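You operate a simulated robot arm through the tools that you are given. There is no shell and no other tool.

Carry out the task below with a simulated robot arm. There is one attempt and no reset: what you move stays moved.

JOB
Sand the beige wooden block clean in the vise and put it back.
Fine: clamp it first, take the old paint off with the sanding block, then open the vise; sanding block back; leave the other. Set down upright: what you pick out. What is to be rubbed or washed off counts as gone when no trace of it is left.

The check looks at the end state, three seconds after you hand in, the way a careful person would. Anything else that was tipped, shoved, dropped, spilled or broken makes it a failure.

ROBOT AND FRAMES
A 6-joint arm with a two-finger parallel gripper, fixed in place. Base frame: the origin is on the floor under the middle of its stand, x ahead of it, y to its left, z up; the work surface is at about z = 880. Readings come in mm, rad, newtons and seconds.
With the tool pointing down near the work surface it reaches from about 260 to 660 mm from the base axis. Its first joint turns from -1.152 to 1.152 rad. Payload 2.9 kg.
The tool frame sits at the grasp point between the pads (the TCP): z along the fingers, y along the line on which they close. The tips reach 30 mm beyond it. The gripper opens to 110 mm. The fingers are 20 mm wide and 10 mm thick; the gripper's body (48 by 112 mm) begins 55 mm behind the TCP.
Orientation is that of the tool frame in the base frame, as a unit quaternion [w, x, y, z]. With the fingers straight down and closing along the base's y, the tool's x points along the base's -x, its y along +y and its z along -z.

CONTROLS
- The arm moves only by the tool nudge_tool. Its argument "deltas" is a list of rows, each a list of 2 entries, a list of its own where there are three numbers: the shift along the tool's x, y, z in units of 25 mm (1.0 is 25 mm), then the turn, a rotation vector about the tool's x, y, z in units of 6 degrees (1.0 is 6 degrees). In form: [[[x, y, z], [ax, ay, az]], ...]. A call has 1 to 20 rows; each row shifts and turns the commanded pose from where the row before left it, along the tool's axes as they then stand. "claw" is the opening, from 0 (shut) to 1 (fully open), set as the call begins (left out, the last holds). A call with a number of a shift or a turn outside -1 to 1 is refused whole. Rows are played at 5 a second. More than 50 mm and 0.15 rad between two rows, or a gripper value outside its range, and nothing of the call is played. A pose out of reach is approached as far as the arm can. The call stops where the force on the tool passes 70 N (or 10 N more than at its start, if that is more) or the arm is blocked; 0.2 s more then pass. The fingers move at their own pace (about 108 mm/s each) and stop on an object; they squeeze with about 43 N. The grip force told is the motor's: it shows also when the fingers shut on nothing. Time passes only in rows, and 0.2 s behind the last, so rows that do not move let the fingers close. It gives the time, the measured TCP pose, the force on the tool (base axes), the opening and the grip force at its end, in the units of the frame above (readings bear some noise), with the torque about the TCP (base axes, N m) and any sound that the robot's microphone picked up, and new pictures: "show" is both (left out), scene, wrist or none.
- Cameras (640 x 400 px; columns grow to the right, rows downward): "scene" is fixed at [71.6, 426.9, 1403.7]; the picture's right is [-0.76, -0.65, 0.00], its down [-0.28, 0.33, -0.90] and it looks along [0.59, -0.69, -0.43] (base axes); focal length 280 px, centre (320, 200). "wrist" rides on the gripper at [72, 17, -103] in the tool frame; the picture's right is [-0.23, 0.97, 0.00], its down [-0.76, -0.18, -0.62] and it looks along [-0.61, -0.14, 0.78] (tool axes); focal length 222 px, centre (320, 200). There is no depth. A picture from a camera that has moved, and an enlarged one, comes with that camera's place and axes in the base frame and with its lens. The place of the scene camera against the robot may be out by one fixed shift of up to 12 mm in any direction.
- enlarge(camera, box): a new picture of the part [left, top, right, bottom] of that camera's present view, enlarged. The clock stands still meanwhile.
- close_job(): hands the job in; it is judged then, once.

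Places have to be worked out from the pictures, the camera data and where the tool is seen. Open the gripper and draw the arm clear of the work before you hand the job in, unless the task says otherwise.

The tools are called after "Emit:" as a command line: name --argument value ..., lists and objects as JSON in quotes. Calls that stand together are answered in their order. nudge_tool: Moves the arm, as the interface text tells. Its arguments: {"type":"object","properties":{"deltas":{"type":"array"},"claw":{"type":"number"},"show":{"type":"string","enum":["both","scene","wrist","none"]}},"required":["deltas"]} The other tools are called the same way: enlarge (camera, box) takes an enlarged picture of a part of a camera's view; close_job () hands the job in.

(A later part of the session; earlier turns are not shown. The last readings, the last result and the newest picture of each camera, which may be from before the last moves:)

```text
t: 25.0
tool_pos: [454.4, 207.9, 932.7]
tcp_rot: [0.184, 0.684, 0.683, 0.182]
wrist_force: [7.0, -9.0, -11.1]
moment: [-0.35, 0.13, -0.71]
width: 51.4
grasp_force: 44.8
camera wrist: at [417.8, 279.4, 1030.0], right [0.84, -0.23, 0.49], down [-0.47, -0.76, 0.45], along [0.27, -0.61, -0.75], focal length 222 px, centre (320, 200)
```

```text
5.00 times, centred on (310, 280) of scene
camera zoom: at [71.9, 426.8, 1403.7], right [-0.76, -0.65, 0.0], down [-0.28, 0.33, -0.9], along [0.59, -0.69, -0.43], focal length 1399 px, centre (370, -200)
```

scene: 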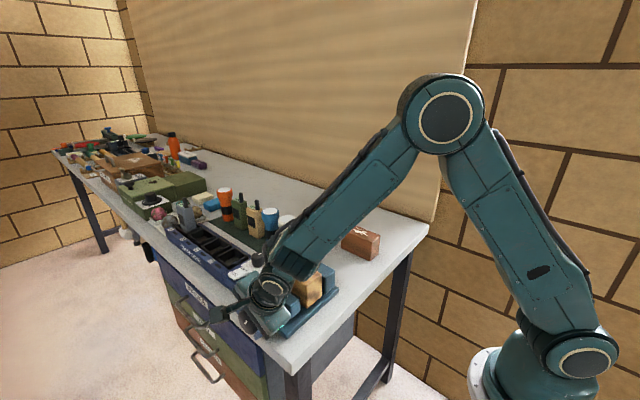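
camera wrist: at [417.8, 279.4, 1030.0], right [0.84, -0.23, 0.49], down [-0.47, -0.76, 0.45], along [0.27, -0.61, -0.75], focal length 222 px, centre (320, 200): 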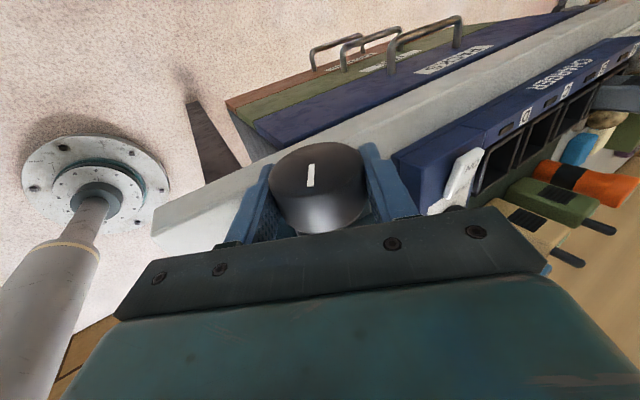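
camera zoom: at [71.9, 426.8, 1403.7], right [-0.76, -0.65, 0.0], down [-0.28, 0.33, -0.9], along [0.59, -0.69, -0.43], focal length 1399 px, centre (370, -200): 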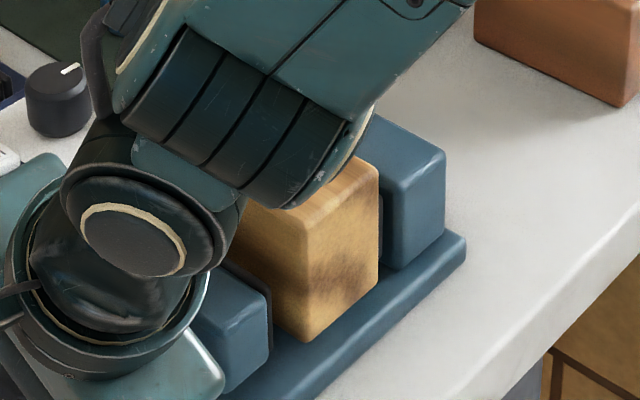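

The jaw's edge moved about 2 px toward the block, so clockwise closes it, and the knob itself does not travel. I turn another 30°.

Emit:
nudge_tool --deltas '[[[0, 0, 0], [-1, 0, 0]], [[0, 0, 0], [-1, 0, 0]], [[0, 0, 0], [-1, 0, 0]], [[0, 0, 0], [-1, 0, 0]], [[0, 0, 0], [-1, 0, 0]], [[0, 0, 0], [0, 0, 0]]]' --show "both"

Emit:
enlarge --camera "scene" --box '[240, 230, 360, 320]'

Emit:
enlarge --camera "wrist" --box '[160, 30, 480, 230]'

```text
t: 26.4
tool_pos: [454.2, 207.1, 932.7]
tcp_rot: [0.353, 0.613, 0.612, 0.353]
wrist_force: [0.8, -10.5, -11.8]
moment: [-0.37, 0.06, -0.85]
width: 51.1
grasp_force: 45.3
camera wrist: at [373.4, 279.7, 998.4], right [0.49, -0.23, 0.84], down [-0.63, -0.76, 0.16], along [0.6, -0.61, -0.51], focal length 222 px, centre (320, 200)
```

scene: 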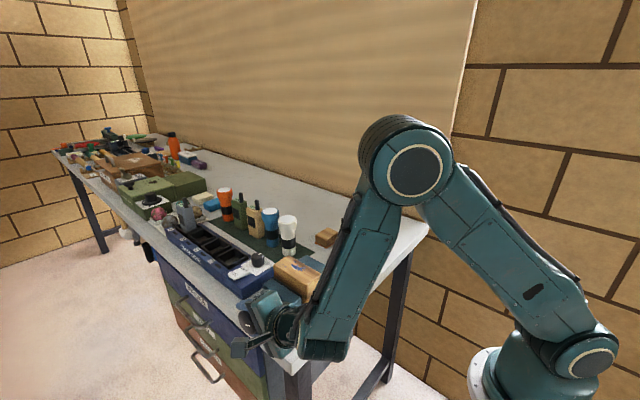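
wrist: 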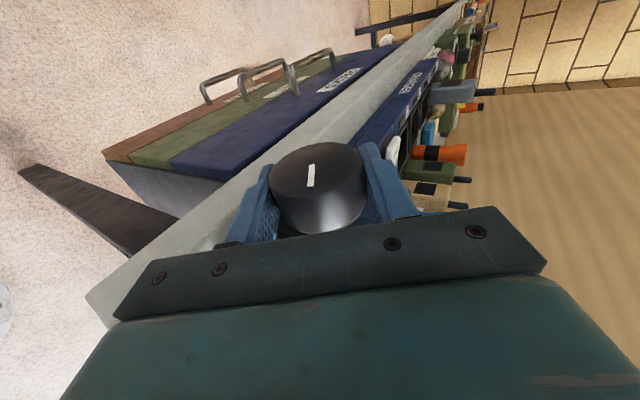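

```text
4.44 times, centred on (300, 275) of scene
camera zoom: at [71.8, 426.8, 1403.8], right [-0.76, -0.65, 0.0], down [-0.28, 0.33, -0.9], along [0.59, -0.69, -0.43], focal length 1244 px, centre (409, -133)
```

zoom: 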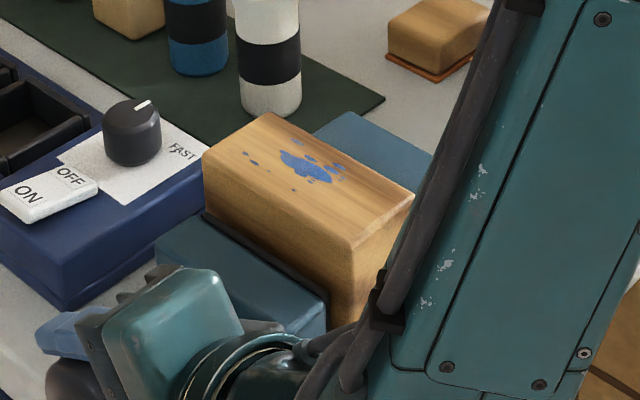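

```text
2.00 times, centred on (320, 130) of wrist
camera zoom: at [373.4, 279.7, 998.4], right [0.49, -0.23, 0.84], down [-0.63, -0.76, 0.16], along [0.6, -0.61, -0.51], focal length 444 px, centre (320, 340)
```

zoom: 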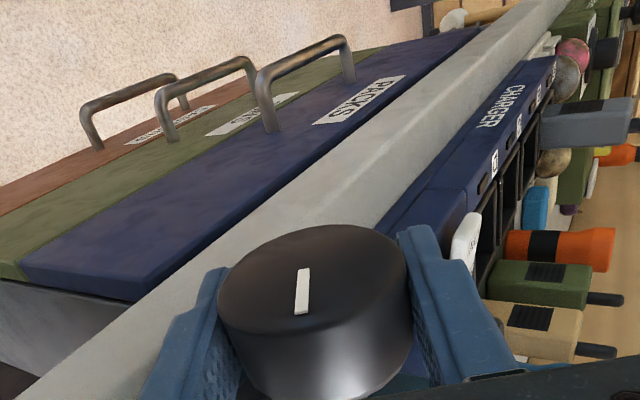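

The jaw is now close to the block and I am tilted 60°. I open, swing the gripper back over the knob to about +36° tilt and look for a re-grip.

Emit:
nudge_tool --deltas '[[[0, 0, 0], [0, 0, 0]], [[0, 0, 0], [0, 0, 0]], [[0, 0, 0], [1, 0, 0]], [[0, 0, 0], [1, 0, 0]], [[0, 0, 0], [1, 0, 0]], [[0, 0, 0], [1, 0, 0]], [[0, 0, 0], [1, 0, 0]], [[0, 0, 0], [1, 0, 0]], [[0, 0, 0], [1, 0, 0]], [[0, 0, 0], [1, 0, 0]], [[0, 0, 0], [1, 0, 0]], [[0, 0, 0], [1, 0, 0]], [[0, 0, 0], [0, 0, 0]]]' --claw 0.72 --show "both"

Emit:
enlarge --camera "scene" --box '[240, 230, 360, 320]'

Emit:
enlarge --camera "wrist" --box '[160, 30, 480, 230]'

```text
t: 29.2
tool_pos: [453.4, 208.0, 933.5]
tcp_rot: [-0.001, 0.707, 0.707, -0.001]
wrist_force: [-1.2, -0.2, 1.2]
moment: [-0.06, 0.0, 0.01]
width: 79.2
grasp_force: 0.2
camera wrist: at [471.4, 280.5, 1036.4], right [0.97, -0.23, 0.0], down [-0.18, -0.76, 0.62], along [-0.14, -0.61, -0.78], focal length 222 px, centre (320, 200)
```

scene: 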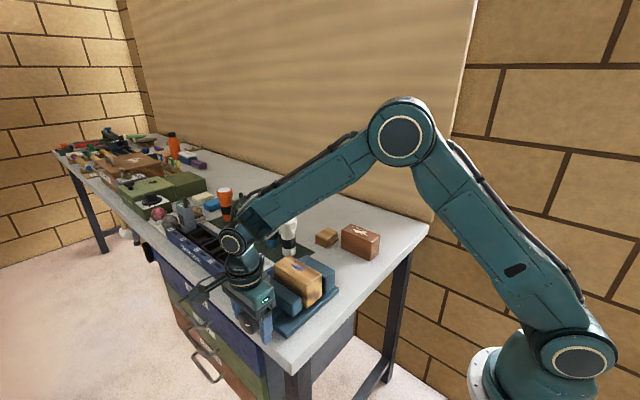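
wrist: 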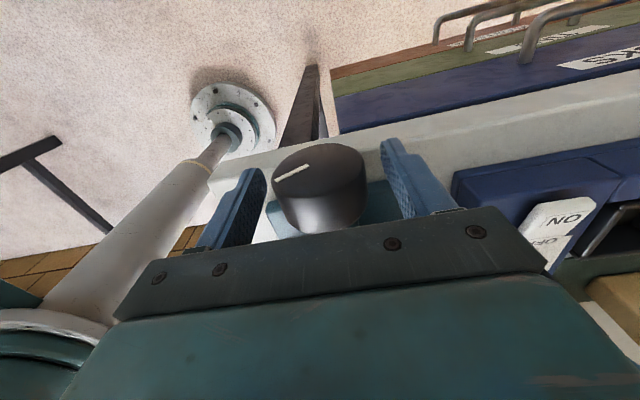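

```text
4.44 times, centred on (300, 275) of scene
camera zoom: at [71.6, 426.9, 1403.7], right [-0.76, -0.65, 0.0], down [-0.28, 0.33, -0.9], along [0.59, -0.69, -0.43], focal length 1244 px, centre (409, -133)
```

zoom: 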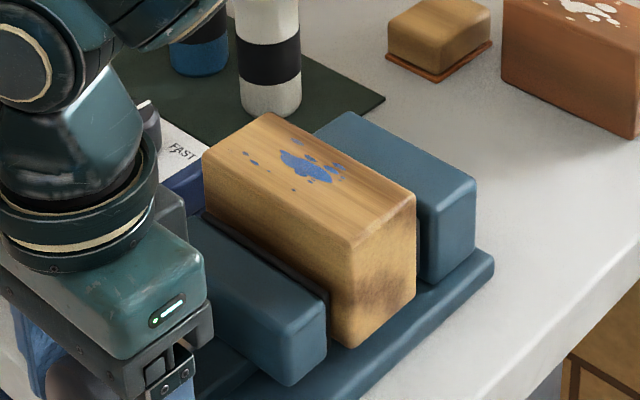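

```text
2.00 times, centred on (320, 130) of wrist
camera zoom: at [471.4, 280.5, 1036.4], right [0.97, -0.23, 0.0], down [-0.18, -0.76, 0.62], along [-0.14, -0.61, -0.78], focal length 444 px, centre (320, 340)
```

zoom: 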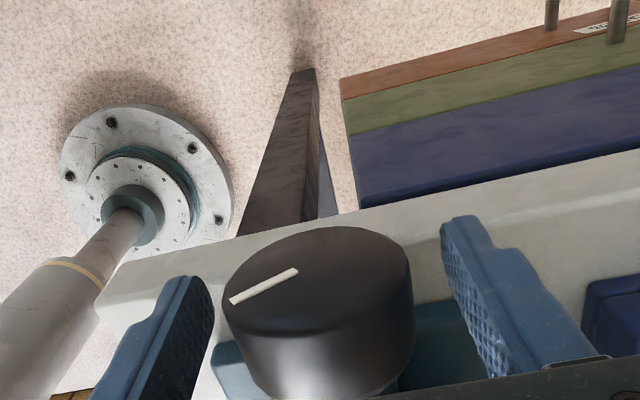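

The mark shows the knob turned 60° and stays put when released. I tilt to +36° and grip again.

Emit:
nudge_tool --deltas '[[[0, 0, 0], [1, 0, 0]], [[0, 0, 0], [1, 0, 0]], [[0, 0, 0], [1, 0, 0]], [[0, 0, 0], [1, 0, 0]], [[0, 0, 0], [1, 0, 0]], [[0, 0, 0], [1, 0, 0]], [[0, 0, 0], [0, 0, 0]]]' --show "both"

Emit:
nudge_tool --deltas '[[[0, 0, 0], [0, 0, 0]], [[0, 0, 0], [0, 0, 0]], [[0, 0, 0], [0, 0, 0]]]' --claw 0.0 --show "none"

```text
t: 30.6
tool_pos: [442.4, 188.6, 933.7]
tcp_rot: [-0.207, 0.673, 0.69, -0.168]
wrist_force: [6.6, 11.8, -6.0]
moment: [0.36, -0.06, 0.44]
width: 83.7
grasp_force: 4.7
out of reach, approached as far as the arm can: row 5, 6
stopped in row 7: the force on the tool passed its limit at 127 N (the readings are from after the stop); the commanded pose is now the measured one
camera wrist: at [509.3, 255.6, 1016.8], right [0.84, -0.19, -0.51], down [0.17, -0.8, 0.58], along [-0.52, -0.57, -0.63], focal length 222 px, centre (320, 200)
```

scene: 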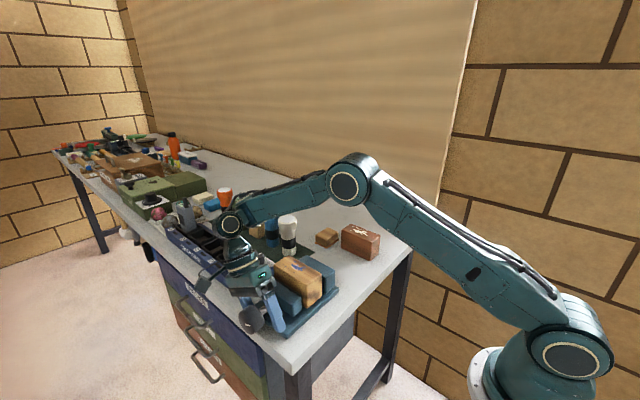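
wrist: 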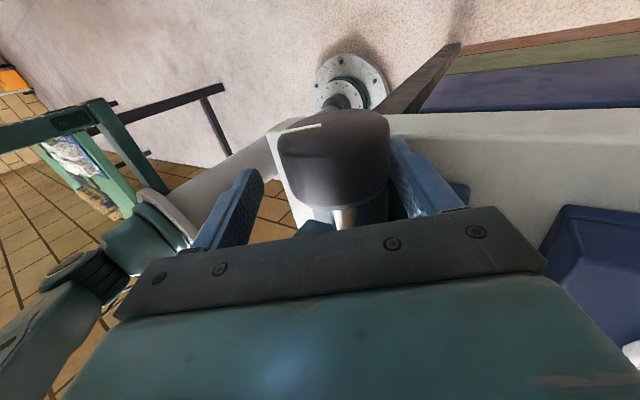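

```text
t: 31.1
tool_pos: [451.8, 189.7, 930.2]
tcp_rot: [-0.208, 0.686, 0.679, -0.159]
wrist_force: [75.9, 16.5, -42.0]
moment: [-0.12, 0.43, -0.36]
width: 55.9
grasp_force: 43.0
stopped in row 2: the force on the tool passed its limit at 81 N (the readings are from after the stop); the commanded pose is now the measured one
```

The arm ran out of reach at that tilt and pushed against the knob, so I should not have chained the grip. I open without moving and inspect.

Emit:
nudge_tool --deltas '[[[0, 0, 0], [0, 0, 0]], [[0, 0, 0], [0, 0, 0]]]' --claw 0.8 --show "both"

Emit:
enlarge --camera "scene" --box '[230, 220, 390, 340]'

Emit:
enlarge --camera "wrist" --box '[160, 80, 480, 280]'

```text
t: 31.7
tool_pos: [445.2, 188.3, 932.3]
tcp_rot: [-0.207, 0.678, 0.686, -0.165]
wrist_force: [-8.0, 2.4, 7.7]
moment: [0.03, 0.14, 0.02]
width: 82.4
grasp_force: 0.0
camera wrist: at [511.5, 255.2, 1016.3], right [0.84, -0.2, -0.51], down [0.16, -0.8, 0.58], along [-0.52, -0.57, -0.64], focal length 222 px, centre (320, 200)
```

scene: 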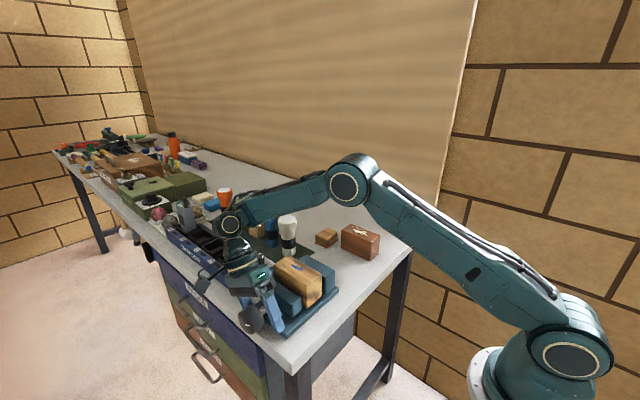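
wrist: 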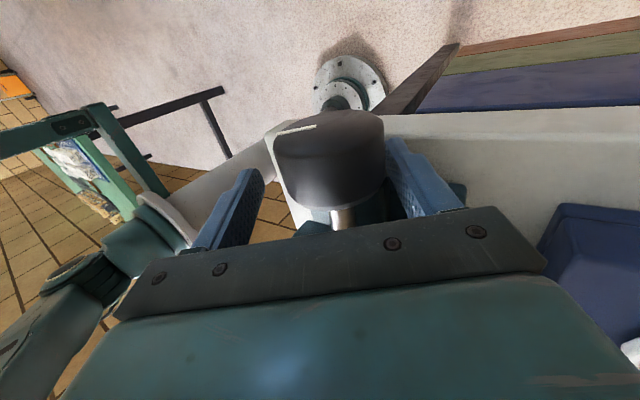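

```text
3.33 times, centred on (310, 280) of scene
camera zoom: at [71.2, 427.0, 1403.7], right [-0.76, -0.65, 0.0], down [-0.28, 0.33, -0.9], along [0.59, -0.69, -0.43], focal length 933 px, centre (353, -67)
```

zoom: 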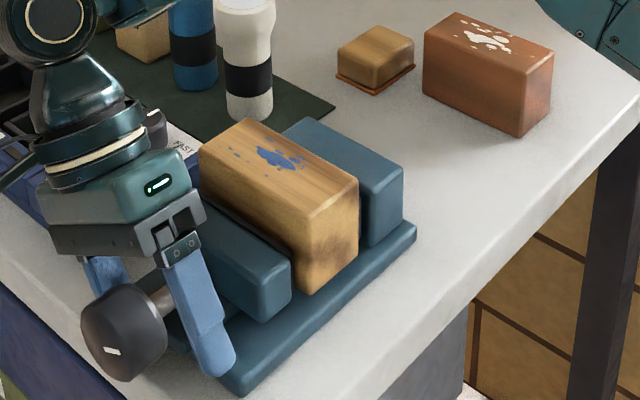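

```text
2.00 times, centred on (320, 180) of wrist
camera zoom: at [511.5, 255.2, 1016.3], right [0.84, -0.2, -0.51], down [0.16, -0.8, 0.58], along [-0.52, -0.57, -0.64], focal length 444 px, centre (320, 240)
```

zoom: 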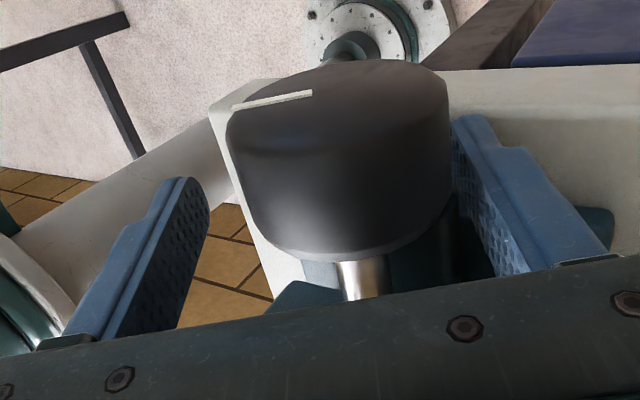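

Nothing is tipped; the tool only slid to about (445, 188, 932) with 30° of tilt. I take tilt off first, then bring the TCP back onto the knob's axis at about (455, 208, 932).

Emit:
nudge_tool --deltas '[[[0, 0, 0], [-1, 0, 0]], [[0, 0, 0], [-1, -0.57, 0]], [[0.4, 0.19, -0.064], [0, 0, 0]], [[0.4, 0.19, -0.064], [0, 0, 0]], [[0, 0, 0], [0, 0, 0]], [[0, 0, 0], [0, 0, 0]]]' --show "both"

Emit:
enlarge --camera "wrist" --box '[160, 30, 480, 230]'

Emit:
enlarge --camera "scene" --box '[230, 220, 390, 340]'

```text
t: 33.1
tool_pos: [455.3, 208.7, 931.7]
tcp_rot: [-0.114, 0.693, 0.703, -0.113]
wrist_force: [0.2, 0.4, -0.6]
moment: [0.0, -0.01, -0.03]
width: 87.9
grasp_force: 0.0
camera wrist: at [502.8, 280.9, 1023.6], right [0.93, -0.21, -0.31], down [0.04, -0.76, 0.64], along [-0.37, -0.61, -0.7], focal length 222 px, centre (320, 200)
```

scene: 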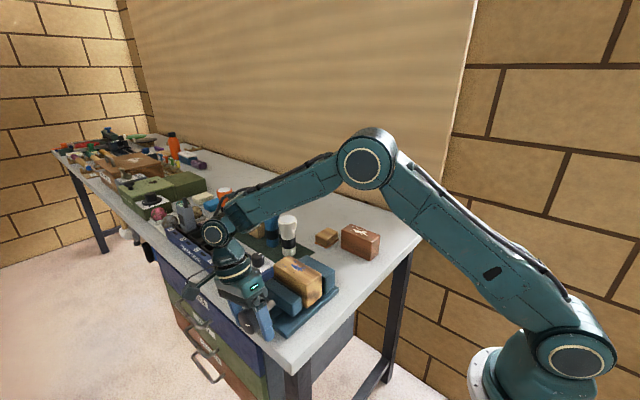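
wrist: 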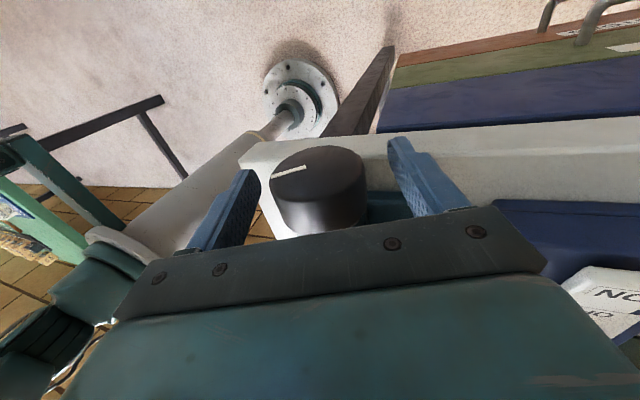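

```text
2.00 times, centred on (320, 130) of wrist
camera zoom: at [502.8, 280.9, 1023.6], right [0.93, -0.21, -0.31], down [0.04, -0.76, 0.64], along [-0.37, -0.61, -0.7], focal length 444 px, centre (320, 340)
```

zoom: 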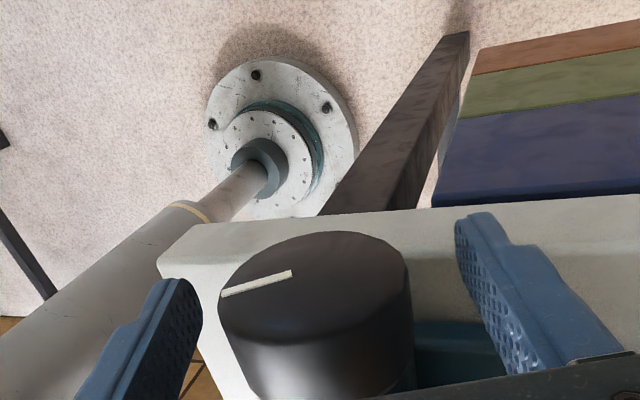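

```text
3.33 times, centred on (310, 280) of scene
camera zoom: at [71.6, 427.0, 1403.7], right [-0.76, -0.65, 0.0], down [-0.28, 0.33, -0.9], along [0.59, -0.69, -0.43], focal length 933 px, centre (353, -67)
```

zoom: 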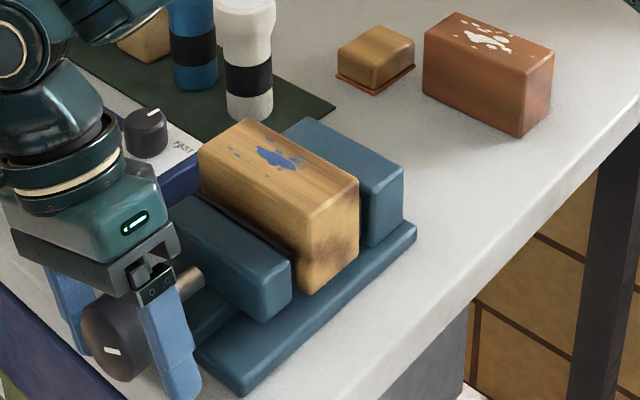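

I am back on the knob at (455, 208, 932) with 18° of tilt, and the vise and block look undisturbed. I close on the knob.

Emit:
nudge_tool --deltas '[[[0, 0, 0], [0, 0, 0]], [[0, 0, 0], [0, 0, 0]], [[0, 0, 0], [0, 0, 0]]]' --claw 0.0 --show "none"

```text
t: 33.9
tool_pos: [453.8, 207.9, 931.2]
tcp_rot: [-0.114, 0.693, 0.703, -0.113]
wrist_force: [-1.8, 0.7, 0.7]
moment: [-0.08, 0.04, 0.06]
width: 50.7
grasp_force: 44.7
```

The grip is centred with very little side force. I turn clockwise 48° and check forces and jaw.

Emit:
nudge_tool --deltas '[[[0, 0, 0], [-1, 0, 0]], [[0, 0, 0], [-1, 0, 0]], [[0, 0, 0], [-1, 0, 0]], [[0, 0, 0], [-1, 0, 0]], [[0, 0, 0], [-1, 0, 0]], [[0, 0, 0], [-1, 0, 0]], [[0, 0, 0], [-1, 0, 0]], [[0, 0, 0], [-1, 0, 0]], [[0, 0, 0], [0, 0, 0]]]' --show "both"

Emit:
enlarge --camera "scene" --box '[230, 220, 390, 340]'

Emit:
enlarge --camera "wrist" --box '[160, 30, 480, 230]'

```text
t: 35.9
tool_pos: [454.2, 207.8, 931.6]
tcp_rot: [0.177, 0.679, 0.689, 0.184]
wrist_force: [10.9, 2.5, -11.1]
moment: [-0.22, -0.16, 0.26]
width: 51.0
grasp_force: 45.1
camera wrist: at [417.8, 279.4, 1029.6], right [0.85, -0.22, 0.48], down [-0.45, -0.77, 0.45], along [0.27, -0.6, -0.75], focal length 222 px, centre (320, 200)
```

scene: 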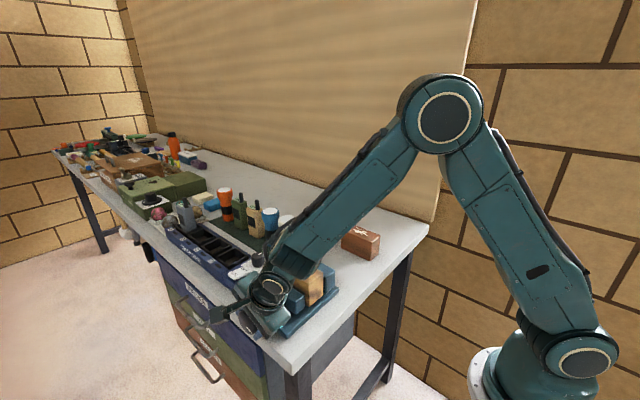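
wrist: 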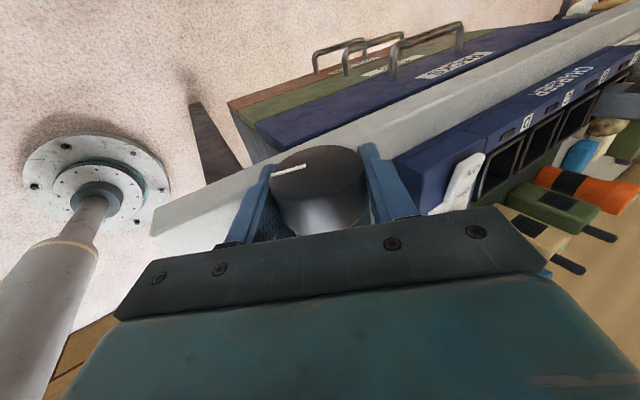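

```text
3.33 times, centred on (310, 280) of scene
camera zoom: at [72.0, 427.1, 1403.6], right [-0.76, -0.65, 0.0], down [-0.28, 0.33, -0.9], along [0.59, -0.69, -0.43], focal length 933 px, centre (353, -67)
```

zoom: 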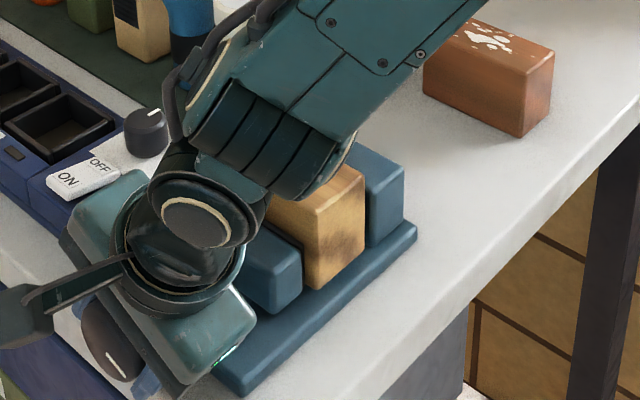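

```text
2.00 times, centred on (320, 130) of wrist
camera zoom: at [417.8, 279.4, 1029.6], right [0.85, -0.22, 0.48], down [-0.45, -0.77, 0.45], along [0.27, -0.6, -0.75], focal length 444 px, centre (320, 340)
```

zoom: 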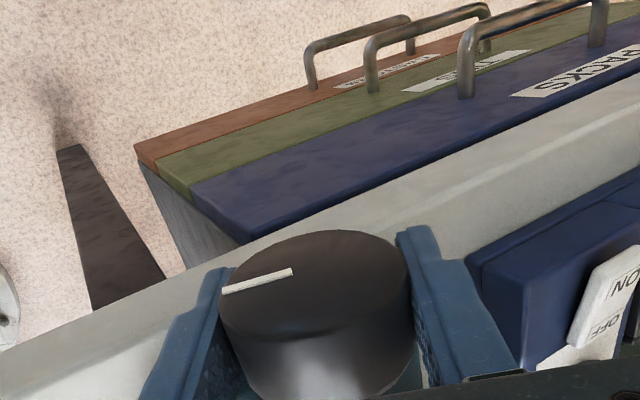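

The moving jaw now pushes the block toward the fixed jaw. I keep turning another 30°.

Emit:
nudge_tool --deltas '[[[0, 0, 0], [-1, 0, 0]], [[0, 0, 0], [-1, 0, 0]], [[0, 0, 0], [-1, 0, 0]], [[0, 0, 0], [-1, 0, 0]], [[0, 0, 0], [-1, 0, 0]], [[0, 0, 0], [0, 0, 0]]]' --show "both"

Emit:
enlarge --camera "scene" --box '[230, 220, 390, 340]'

Emit:
enlarge --camera "wrist" --box '[160, 30, 480, 230]'

```text
t: 37.3
tool_pos: [454.9, 208.9, 932.4]
tcp_rot: [0.347, 0.611, 0.617, 0.355]
wrist_force: [6.4, 1.4, -4.6]
moment: [-0.16, -0.01, 0.21]
width: 50.9
grasp_force: 45.1
camera wrist: at [373.5, 279.2, 998.6], right [0.5, -0.22, 0.84], down [-0.62, -0.77, 0.16], along [0.61, -0.6, -0.52], focal length 222 px, centre (320, 200)
```

scene: 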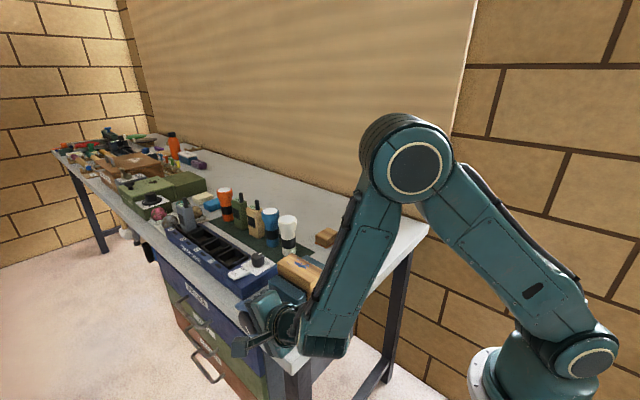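
wrist: 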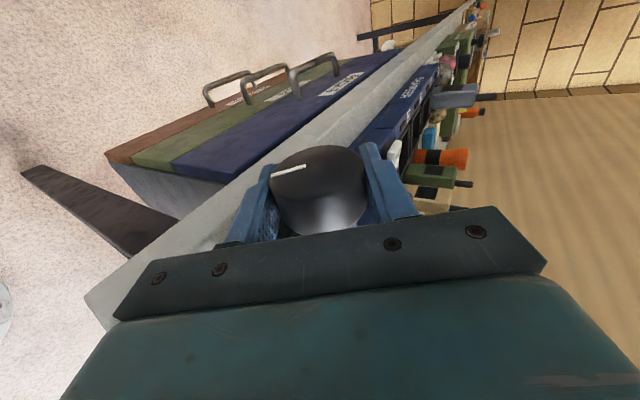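

```text
3.33 times, centred on (310, 280) of scene
camera zoom: at [71.8, 427.0, 1403.7], right [-0.76, -0.65, 0.0], down [-0.28, 0.33, -0.9], along [0.59, -0.69, -0.43], focal length 933 px, centre (353, -67)
```

zoom: 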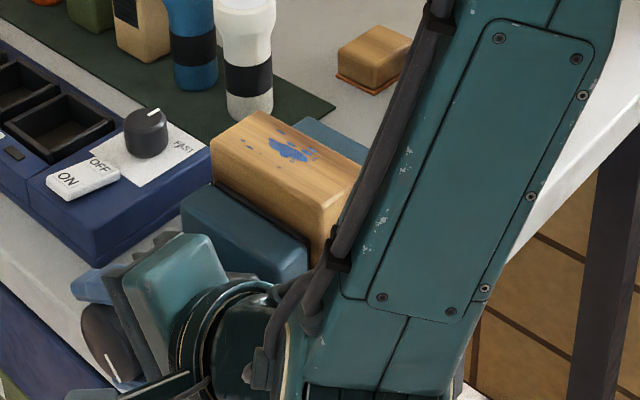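

```text
2.00 times, centred on (320, 130) of wrist
camera zoom: at [373.5, 279.2, 998.6], right [0.5, -0.22, 0.84], down [-0.62, -0.77, 0.16], along [0.61, -0.6, -0.52], focal length 444 px, centre (320, 340)
```

zoom: 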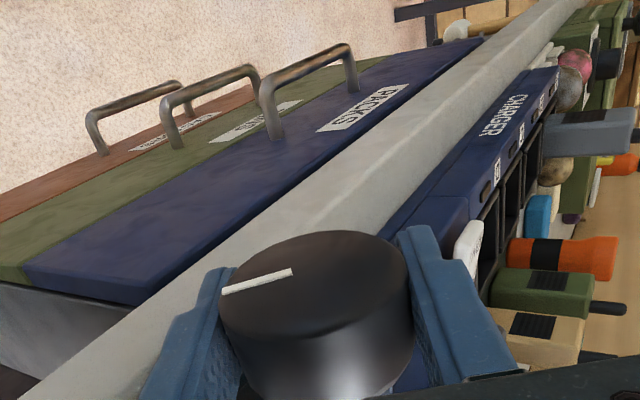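

The knob still turns freely, so it is not clamped yet. I open, swing back to +18° tilt, which I know is reachable, and look.

Emit:
nudge_tool --deltas '[[[0, 0, 0], [0, 0, 0]], [[0, 0, 0], [0, 0, 0]], [[0, 0, 0], [1, 0, 0]], [[0, 0, 0], [1, 0, 0]], [[0, 0, 0], [1, 0, 0]], [[0, 0, 0], [1, 0, 0]], [[0, 0, 0], [1, 0, 0]], [[0, 0, 0], [1, 0, 0]], [[0, 0, 0], [1, 0, 0]], [[0, 0, 0], [1, 0, 0]], [[0, 0, 0], [1, 0, 0]], [[0, 0, 0], [1, 0, 0]], [[0, 0, 0], [1, 0, 0]], [[0, 0, 0], [1, 0, 0]], [[0, 0, 0], [1, 0, 0]], [[0, 0, 0], [0, 0, 0]]]' --claw 0.72 --show "both"

Emit:
enlarge --camera "scene" --box '[230, 220, 390, 340]'

Emit:
enlarge --camera "wrist" --box '[160, 30, 480, 230]'

```text
t: 40.7
tool_pos: [454.4, 209.2, 932.7]
tcp_rot: [-0.114, 0.693, 0.703, -0.113]
wrist_force: [0.0, 0.1, -0.6]
moment: [0.01, 0.02, -0.04]
width: 79.6
grasp_force: 0.1
camera wrist: at [502.4, 280.8, 1025.0], right [0.93, -0.21, -0.31], down [0.04, -0.76, 0.64], along [-0.37, -0.61, -0.7], focal length 222 px, centre (320, 200)
```

scene: 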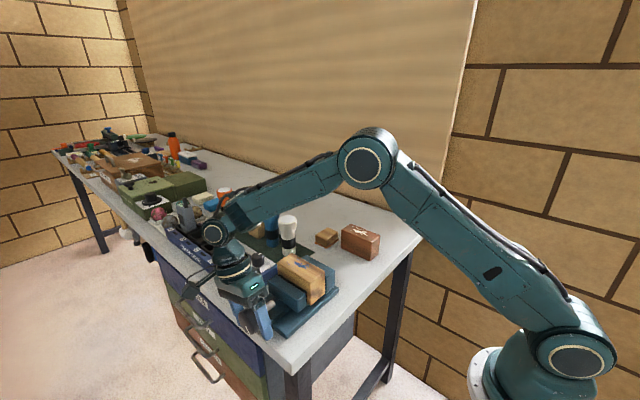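
wrist: 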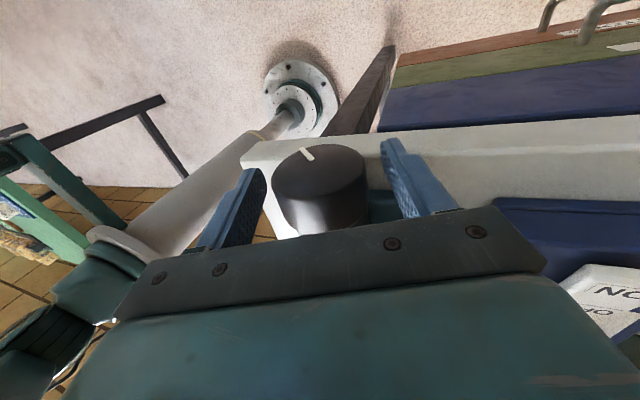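

```text
3.33 times, centred on (310, 280) of scene
camera zoom: at [71.6, 426.9, 1403.7], right [-0.76, -0.65, 0.0], down [-0.28, 0.33, -0.9], along [0.59, -0.69, -0.43], focal length 933 px, centre (353, -67)
```

zoom: 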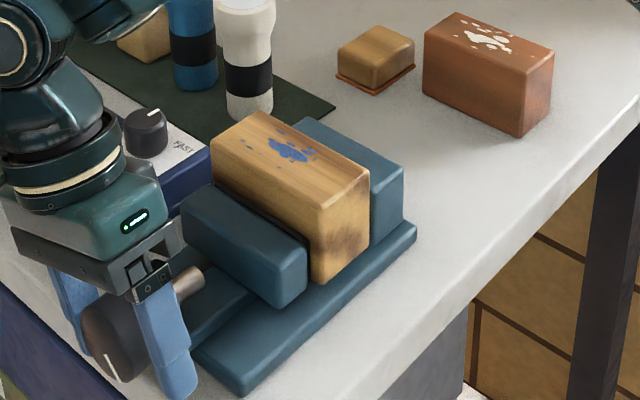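

```text
2.00 times, centred on (320, 130) of wrist
camera zoom: at [502.4, 280.8, 1025.0], right [0.93, -0.21, -0.31], down [0.04, -0.76, 0.64], along [-0.37, -0.61, -0.7], focal length 444 px, centre (320, 340)
```

zoom: 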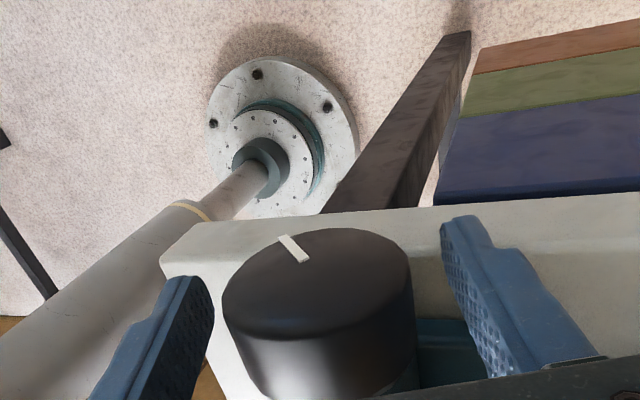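

The block has been pushed most of the way to the fixed jaw. I grip again for the next stroke.

Emit:
nudge_tool --deltas '[[[0, 0, 0], [0, 0, 0]], [[0, 0, 0], [0, 0, 0]], [[0, 0, 0], [0, 0, 0]]]' --claw 0.0 --show "none"

Emit:
nudge_tool --deltas '[[[0, 0, 0], [-1, 0, 0]], [[0, 0, 0], [-1, 0, 0]], [[0, 0, 0], [-1, 0, 0]], [[0, 0, 0], [-1, 0, 0]], [[0, 0, 0], [0, 0, 0]]]' --show "wrist"

```text
t: 41.5
tool_pos: [455.7, 207.3, 933.2]
tcp_rot: [-0.114, 0.693, 0.703, -0.113]
wrist_force: [10.0, -0.6, -4.6]
moment: [0.19, -0.02, -0.06]
width: 51.0
grasp_force: 45.2
```

```text
t: 42.7
tool_pos: [454.4, 208.2, 932.6]
tcp_rot: [0.034, 0.701, 0.711, 0.036]
wrist_force: [10.6, 1.4, -5.6]
moment: [-0.47, 0.98, -0.02]
width: 50.9
grasp_force: 44.6
camera wrist: at [460.7, 280.5, 1036.3], right [0.97, -0.21, 0.09], down [-0.23, -0.77, 0.6], along [-0.06, -0.6, -0.79], focal length 222 px, centre (320, 200)
```

wrist: 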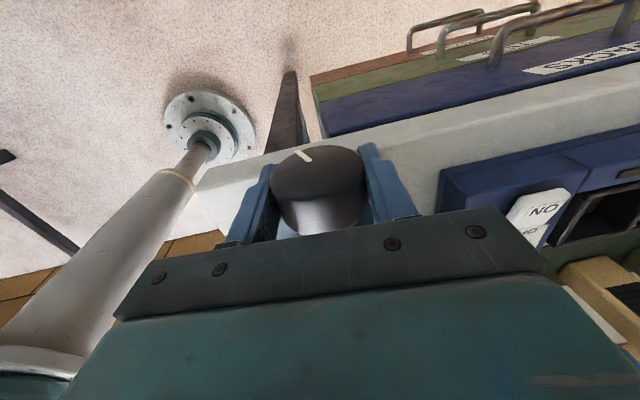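

A resisting torque of about 1 N·m has appeared, so the block may be clamped. I look before turning any more.

Emit:
enlarge --camera "wrist" --box '[160, 30, 480, 230]'

Emit:
enlarge --camera "scene" --box '[230, 220, 390, 340]'

```text
2.00 times, centred on (320, 130) of wrist
camera zoom: at [460.7, 280.5, 1036.3], right [0.97, -0.21, 0.09], down [-0.23, -0.77, 0.6], along [-0.06, -0.6, -0.79], focal length 444 px, centre (320, 340)
```

zoom: 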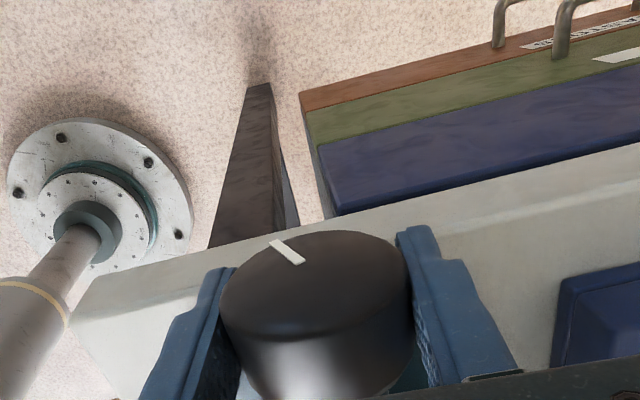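

```text
3.33 times, centred on (310, 280) of scene
camera zoom: at [72.0, 427.0, 1403.6], right [-0.76, -0.65, 0.0], down [-0.28, 0.33, -0.9], along [0.59, -0.69, -0.43], focal length 933 px, centre (353, -67)
```

zoom: 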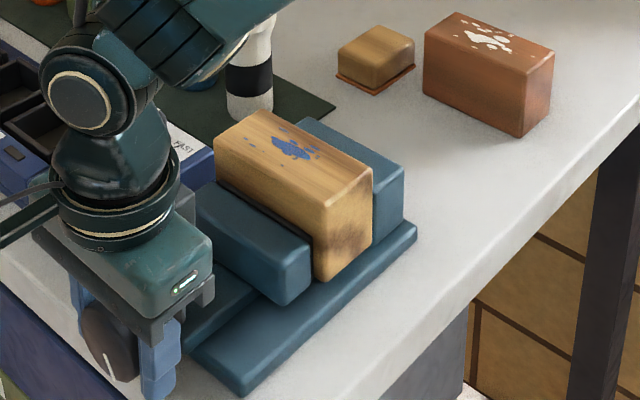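

The knob is starting to lag the gripper, which means the jaw is tight. I turn 12° more to seat the clamp firmly and read the torque.

Emit:
nudge_tool --deltas '[[[0, 0, 0], [-1, 0, 0]], [[0, 0, 0], [-1, 0, 0]], [[0, 0, 0], [0, 0, 0]]]' --show "wrist"

Emit:
enlarge --camera "wrist" --box '[160, 30, 480, 230]'

Emit:
enlarge --camera "scene" --box '[230, 220, 390, 340]'

```text
t: 43.5
tool_pos: [455.2, 208.6, 934.1]
tcp_rot: [0.105, 0.694, 0.704, 0.111]
wrist_force: [7.7, 4.3, -1.8]
moment: [0.23, 1.18, 0.01]
width: 51.2
grasp_force: 45.4
camera wrist: at [438.7, 280.3, 1035.7], right [0.93, -0.21, 0.29], down [-0.35, -0.77, 0.54], along [0.11, -0.6, -0.79], focal length 222 px, centre (320, 200)
```

wrist: 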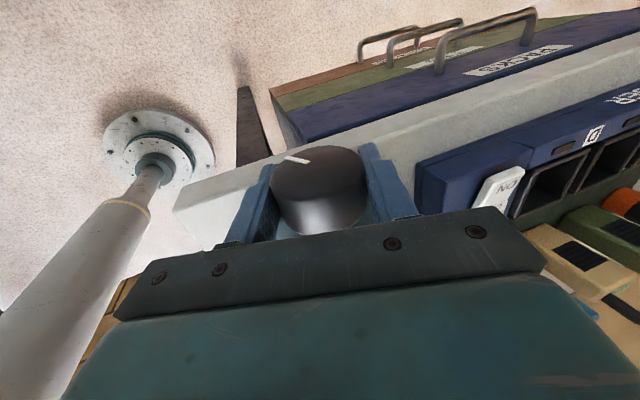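

```text
2.00 times, centred on (320, 130) of wrist
camera zoom: at [438.7, 280.3, 1035.7], right [0.93, -0.21, 0.29], down [-0.35, -0.77, 0.54], along [0.11, -0.6, -0.79], focal length 444 px, centre (320, 340)
```

zoom: 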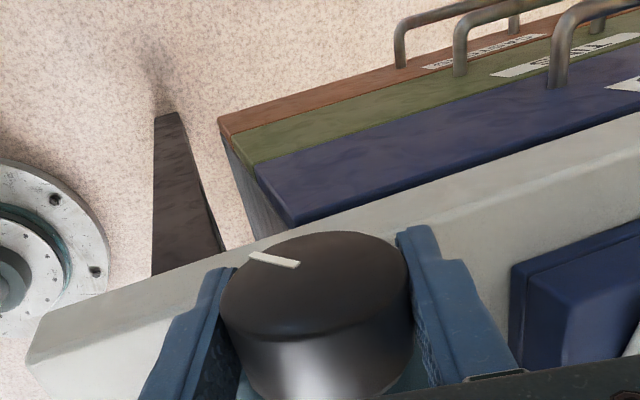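

```text
3.33 times, centred on (310, 280) of scene
camera zoom: at [71.8, 427.1, 1403.6], right [-0.76, -0.65, 0.0], down [-0.28, 0.33, -0.9], along [0.59, -0.69, -0.43], focal length 933 px, centre (353, -67)
```

zoom: 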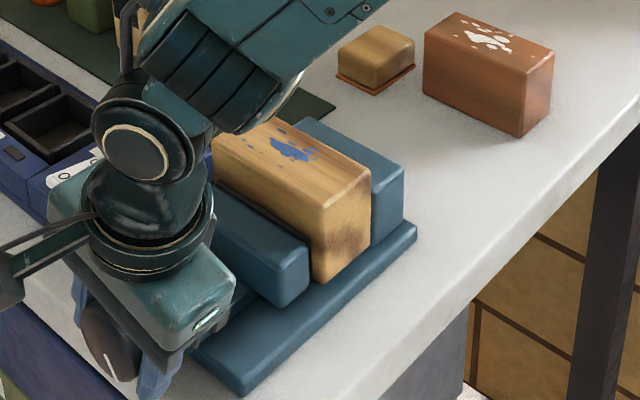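

The jaw no longer moves while the knob slips in the grip at about 1.2 N·m, so the block is clamped. I open, level the tool and rise clear.

Emit:
nudge_tool --deltas '[[[0, 0, 0], [0, 0, 0]], [[0, 0, 0], [0, 0, 0]], [[0, 0, 0], [1, 0, 0]], [[0, 0, 0], [1, 0, 0]], [[0, 0, 0], [0.93, 0, 0]], [[0, 0, -0.6], [0, 0, 0]], [[0, 0, -1], [0, 0, 0]], [[0, 0, -1], [0, 0, 0]], [[0, 0, -1], [0, 0, 0]], [[0, 0, -1], [0, 0, 0]], [[0, 0, -1], [0, 0, 0]], [[0, 0, 0], [0, 0, 0]]]' --claw 0.8 --show "both"

Emit:
enlarge --camera "scene" --box '[230, 220, 390, 340]'

Emit:
enlarge --camera "wrist" --box '[220, 40, 460, 190]'

```text
t: 46.1
tool_pos: [455.0, 203.8, 1072.4]
tcp_rot: [-0.002, 0.703, 0.712, 0.0]
wrist_force: [0.2, 0.4, -0.4]
moment: [0.05, -0.03, 0.02]
width: 87.9
grasp_force: 0.1
camera wrist: at [470.9, 275.4, 1175.1], right [0.98, -0.21, 0.0], down [-0.17, -0.77, 0.62], along [-0.13, -0.61, -0.78], focal length 222 px, centre (320, 200)
```

scene: 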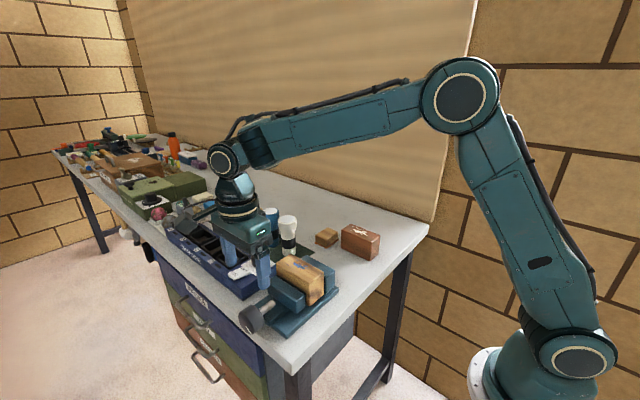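
wrist: 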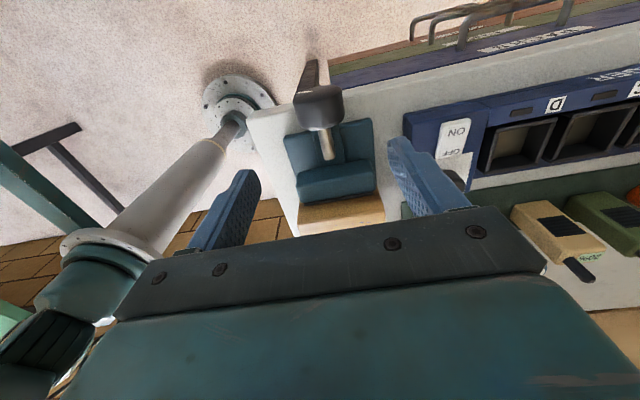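

```text
3.33 times, centred on (310, 280) of scene
camera zoom: at [71.6, 426.9, 1403.7], right [-0.76, -0.65, 0.0], down [-0.28, 0.33, -0.9], along [0.59, -0.69, -0.43], focal length 933 px, centre (353, -67)
```

zoom: 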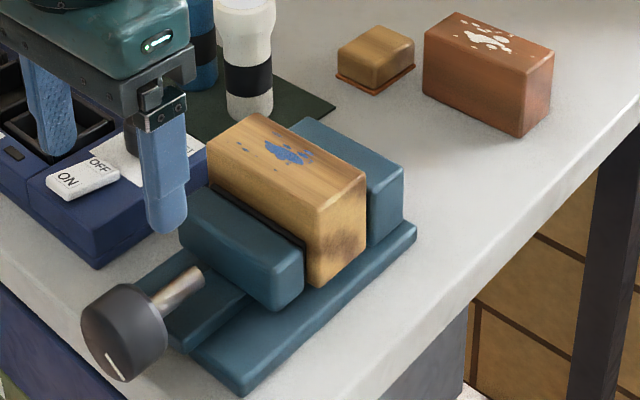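

```text
2.67 times, centred on (340, 115) of wrist
camera zoom: at [470.9, 275.4, 1175.1], right [0.98, -0.21, 0.0], down [-0.17, -0.77, 0.62], along [-0.13, -0.61, -0.78], focal length 592 px, centre (267, 427)
```

zoom: 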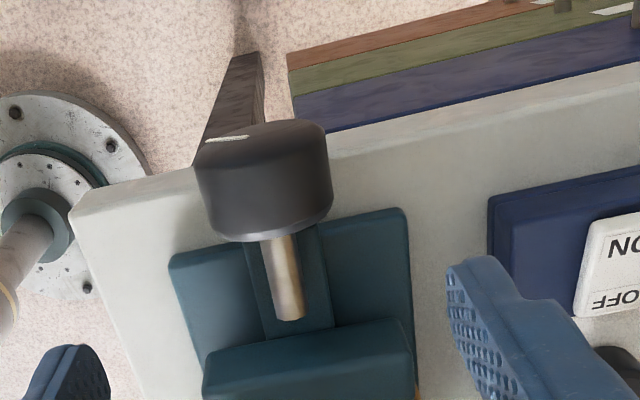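

Since the release, the jaw and the block both look a few millimetres further toward +y in the scene view. I need to confirm the clamp from above, so I move back over the vise while turning the wrist back.

Emit:
nudge_tool --deltas '[[[-0.87, 0.1, -0.53], [0, 0, 0]], [[-0.87, 0.1, -0.53], [0, 0, 0]], [[-0.87, 0.1, -0.53], [0, 0, 0]], [[-0.87, 0.1, -0.53], [0, 0, 0]], [[-0.87, 0.1, -0.53], [0, 0, 0]], [[0, 0, 0], [0, 0, -1]], [[0, 0, 0], [0, 0, -1]], [[0, 0, 0], [0, 0, -1]], [[0, 0, 0], [0, 0, -1]], [[0, 0, 0], [0, 0, -1]], [[0, 0, 0], [0, 0, -1]], [[0, 0, 0], [0, 0, -1]], [[0, 0, 0], [0, 0, -1]], [[0, 0, 0], [0, 0, -1]], [[0, 0, 0], [0, 0, -1]], [[0, 0, 0], [0, 0, -1]], [[0, 0, 0], [0, 0, -1]], [[0, 0, 0], [0, 0, -1]], [[0, 0, 0], [0, 0, -1]], [[0, 0, 0], [0, 0, -0.88]]]' --show "both"

Emit:
enlarge --camera "wrist" --box '[200, 0, 520, 200]'

Emit:
enlarge --camera "scene" --box '[230, 220, 390, 340]'

```text
t: 50.3
tool_pos: [469.0, 98.0, 1138.1]
tcp_rot: [-0.001, -0.002, 1.0, 0.002]
wrist_force: [-0.3, 0.7, -0.8]
moment: [-0.01, -0.01, 0.01]
width: 88.0
grasp_force: 0.0
camera wrist: at [396.7, 114.3, 1240.6], right [0.22, 0.97, 0.0], down [0.76, -0.18, 0.62], along [0.61, -0.14, -0.78], focal length 222 px, centre (320, 200)
```

scene: 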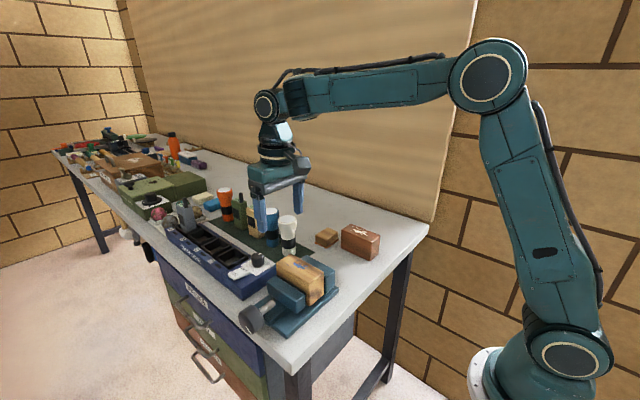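
wrist: 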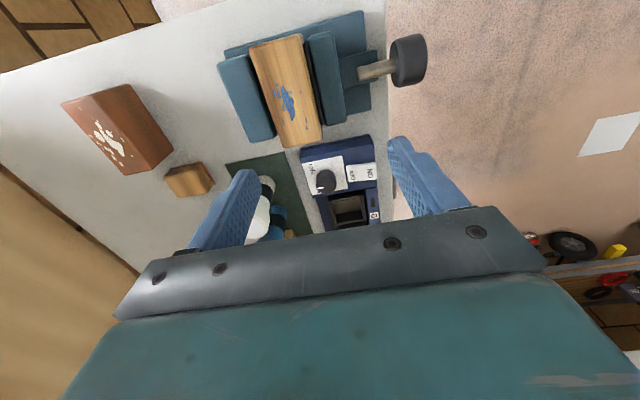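

```text
2.00 times, centred on (360, 100) of wrist
camera zoom: at [396.7, 114.3, 1240.6], right [0.22, 0.97, 0.0], down [0.76, -0.18, 0.62], along [0.61, -0.14, -0.78], focal length 444 px, centre (240, 400)
```

zoom: 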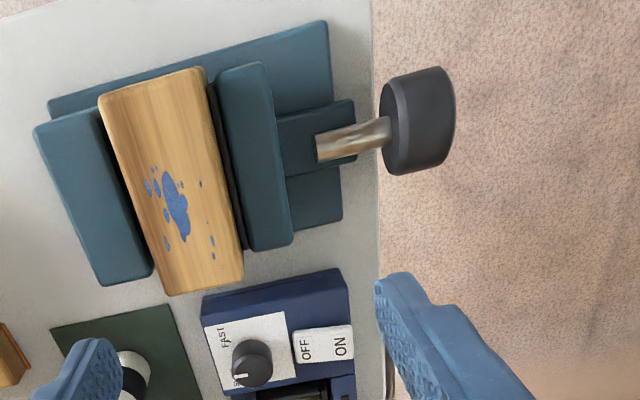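

```text
3.33 times, centred on (310, 280) of scene
camera zoom: at [71.6, 426.9, 1403.7], right [-0.76, -0.65, 0.0], down [-0.28, 0.33, -0.9], along [0.59, -0.69, -0.43], focal length 933 px, centre (353, -67)
```

zoom: 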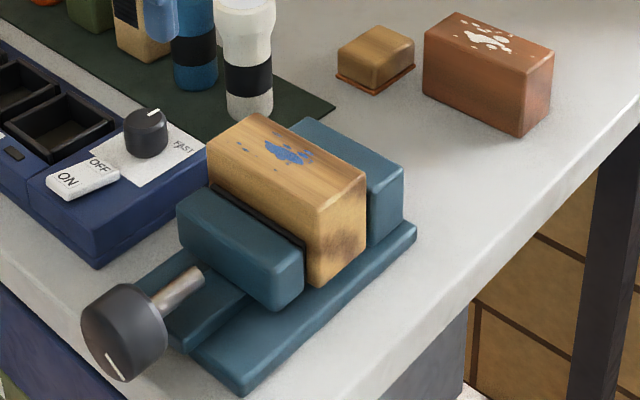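

From above, the block sits at y ≈ 41–93. That is against the fixed pad, with the moving pad touching its other side. I zoom in on both contact lines to judge whether it is really clamped.

Emit:
enlarge --camera "scene" --box '[290, 255, 350, 305]'

Emit:
enlarge --camera "wrist" --box '[210, 20, 370, 120]'

```text
8.00 times, centred on (320, 280) of scene
camera zoom: at [71.6, 426.9, 1403.7], right [-0.76, -0.65, 0.0], down [-0.28, 0.33, -0.9], along [0.59, -0.69, -0.43], focal length 2239 px, centre (320, -440)
```

zoom: 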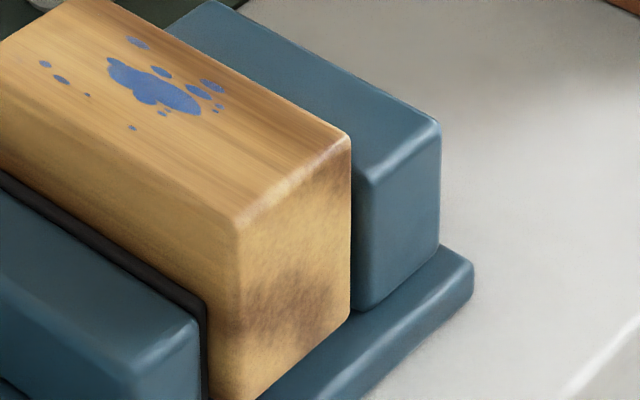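

```text
4.00 times, centred on (290, 70) of wrist
camera zoom: at [396.7, 114.3, 1240.6], right [0.22, 0.97, 0.0], down [0.76, -0.18, 0.62], along [0.61, -0.14, -0.78], focal length 888 px, centre (440, 720)
```

zoom: 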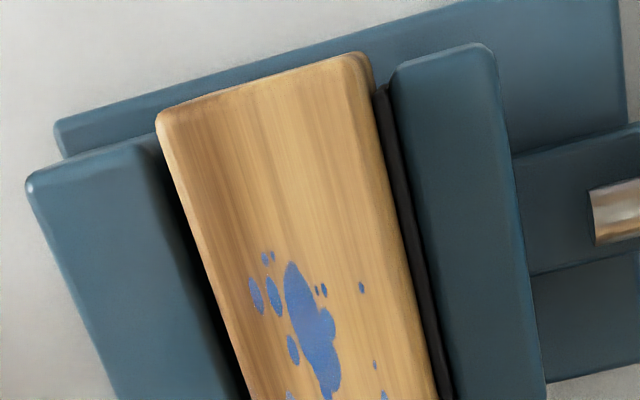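

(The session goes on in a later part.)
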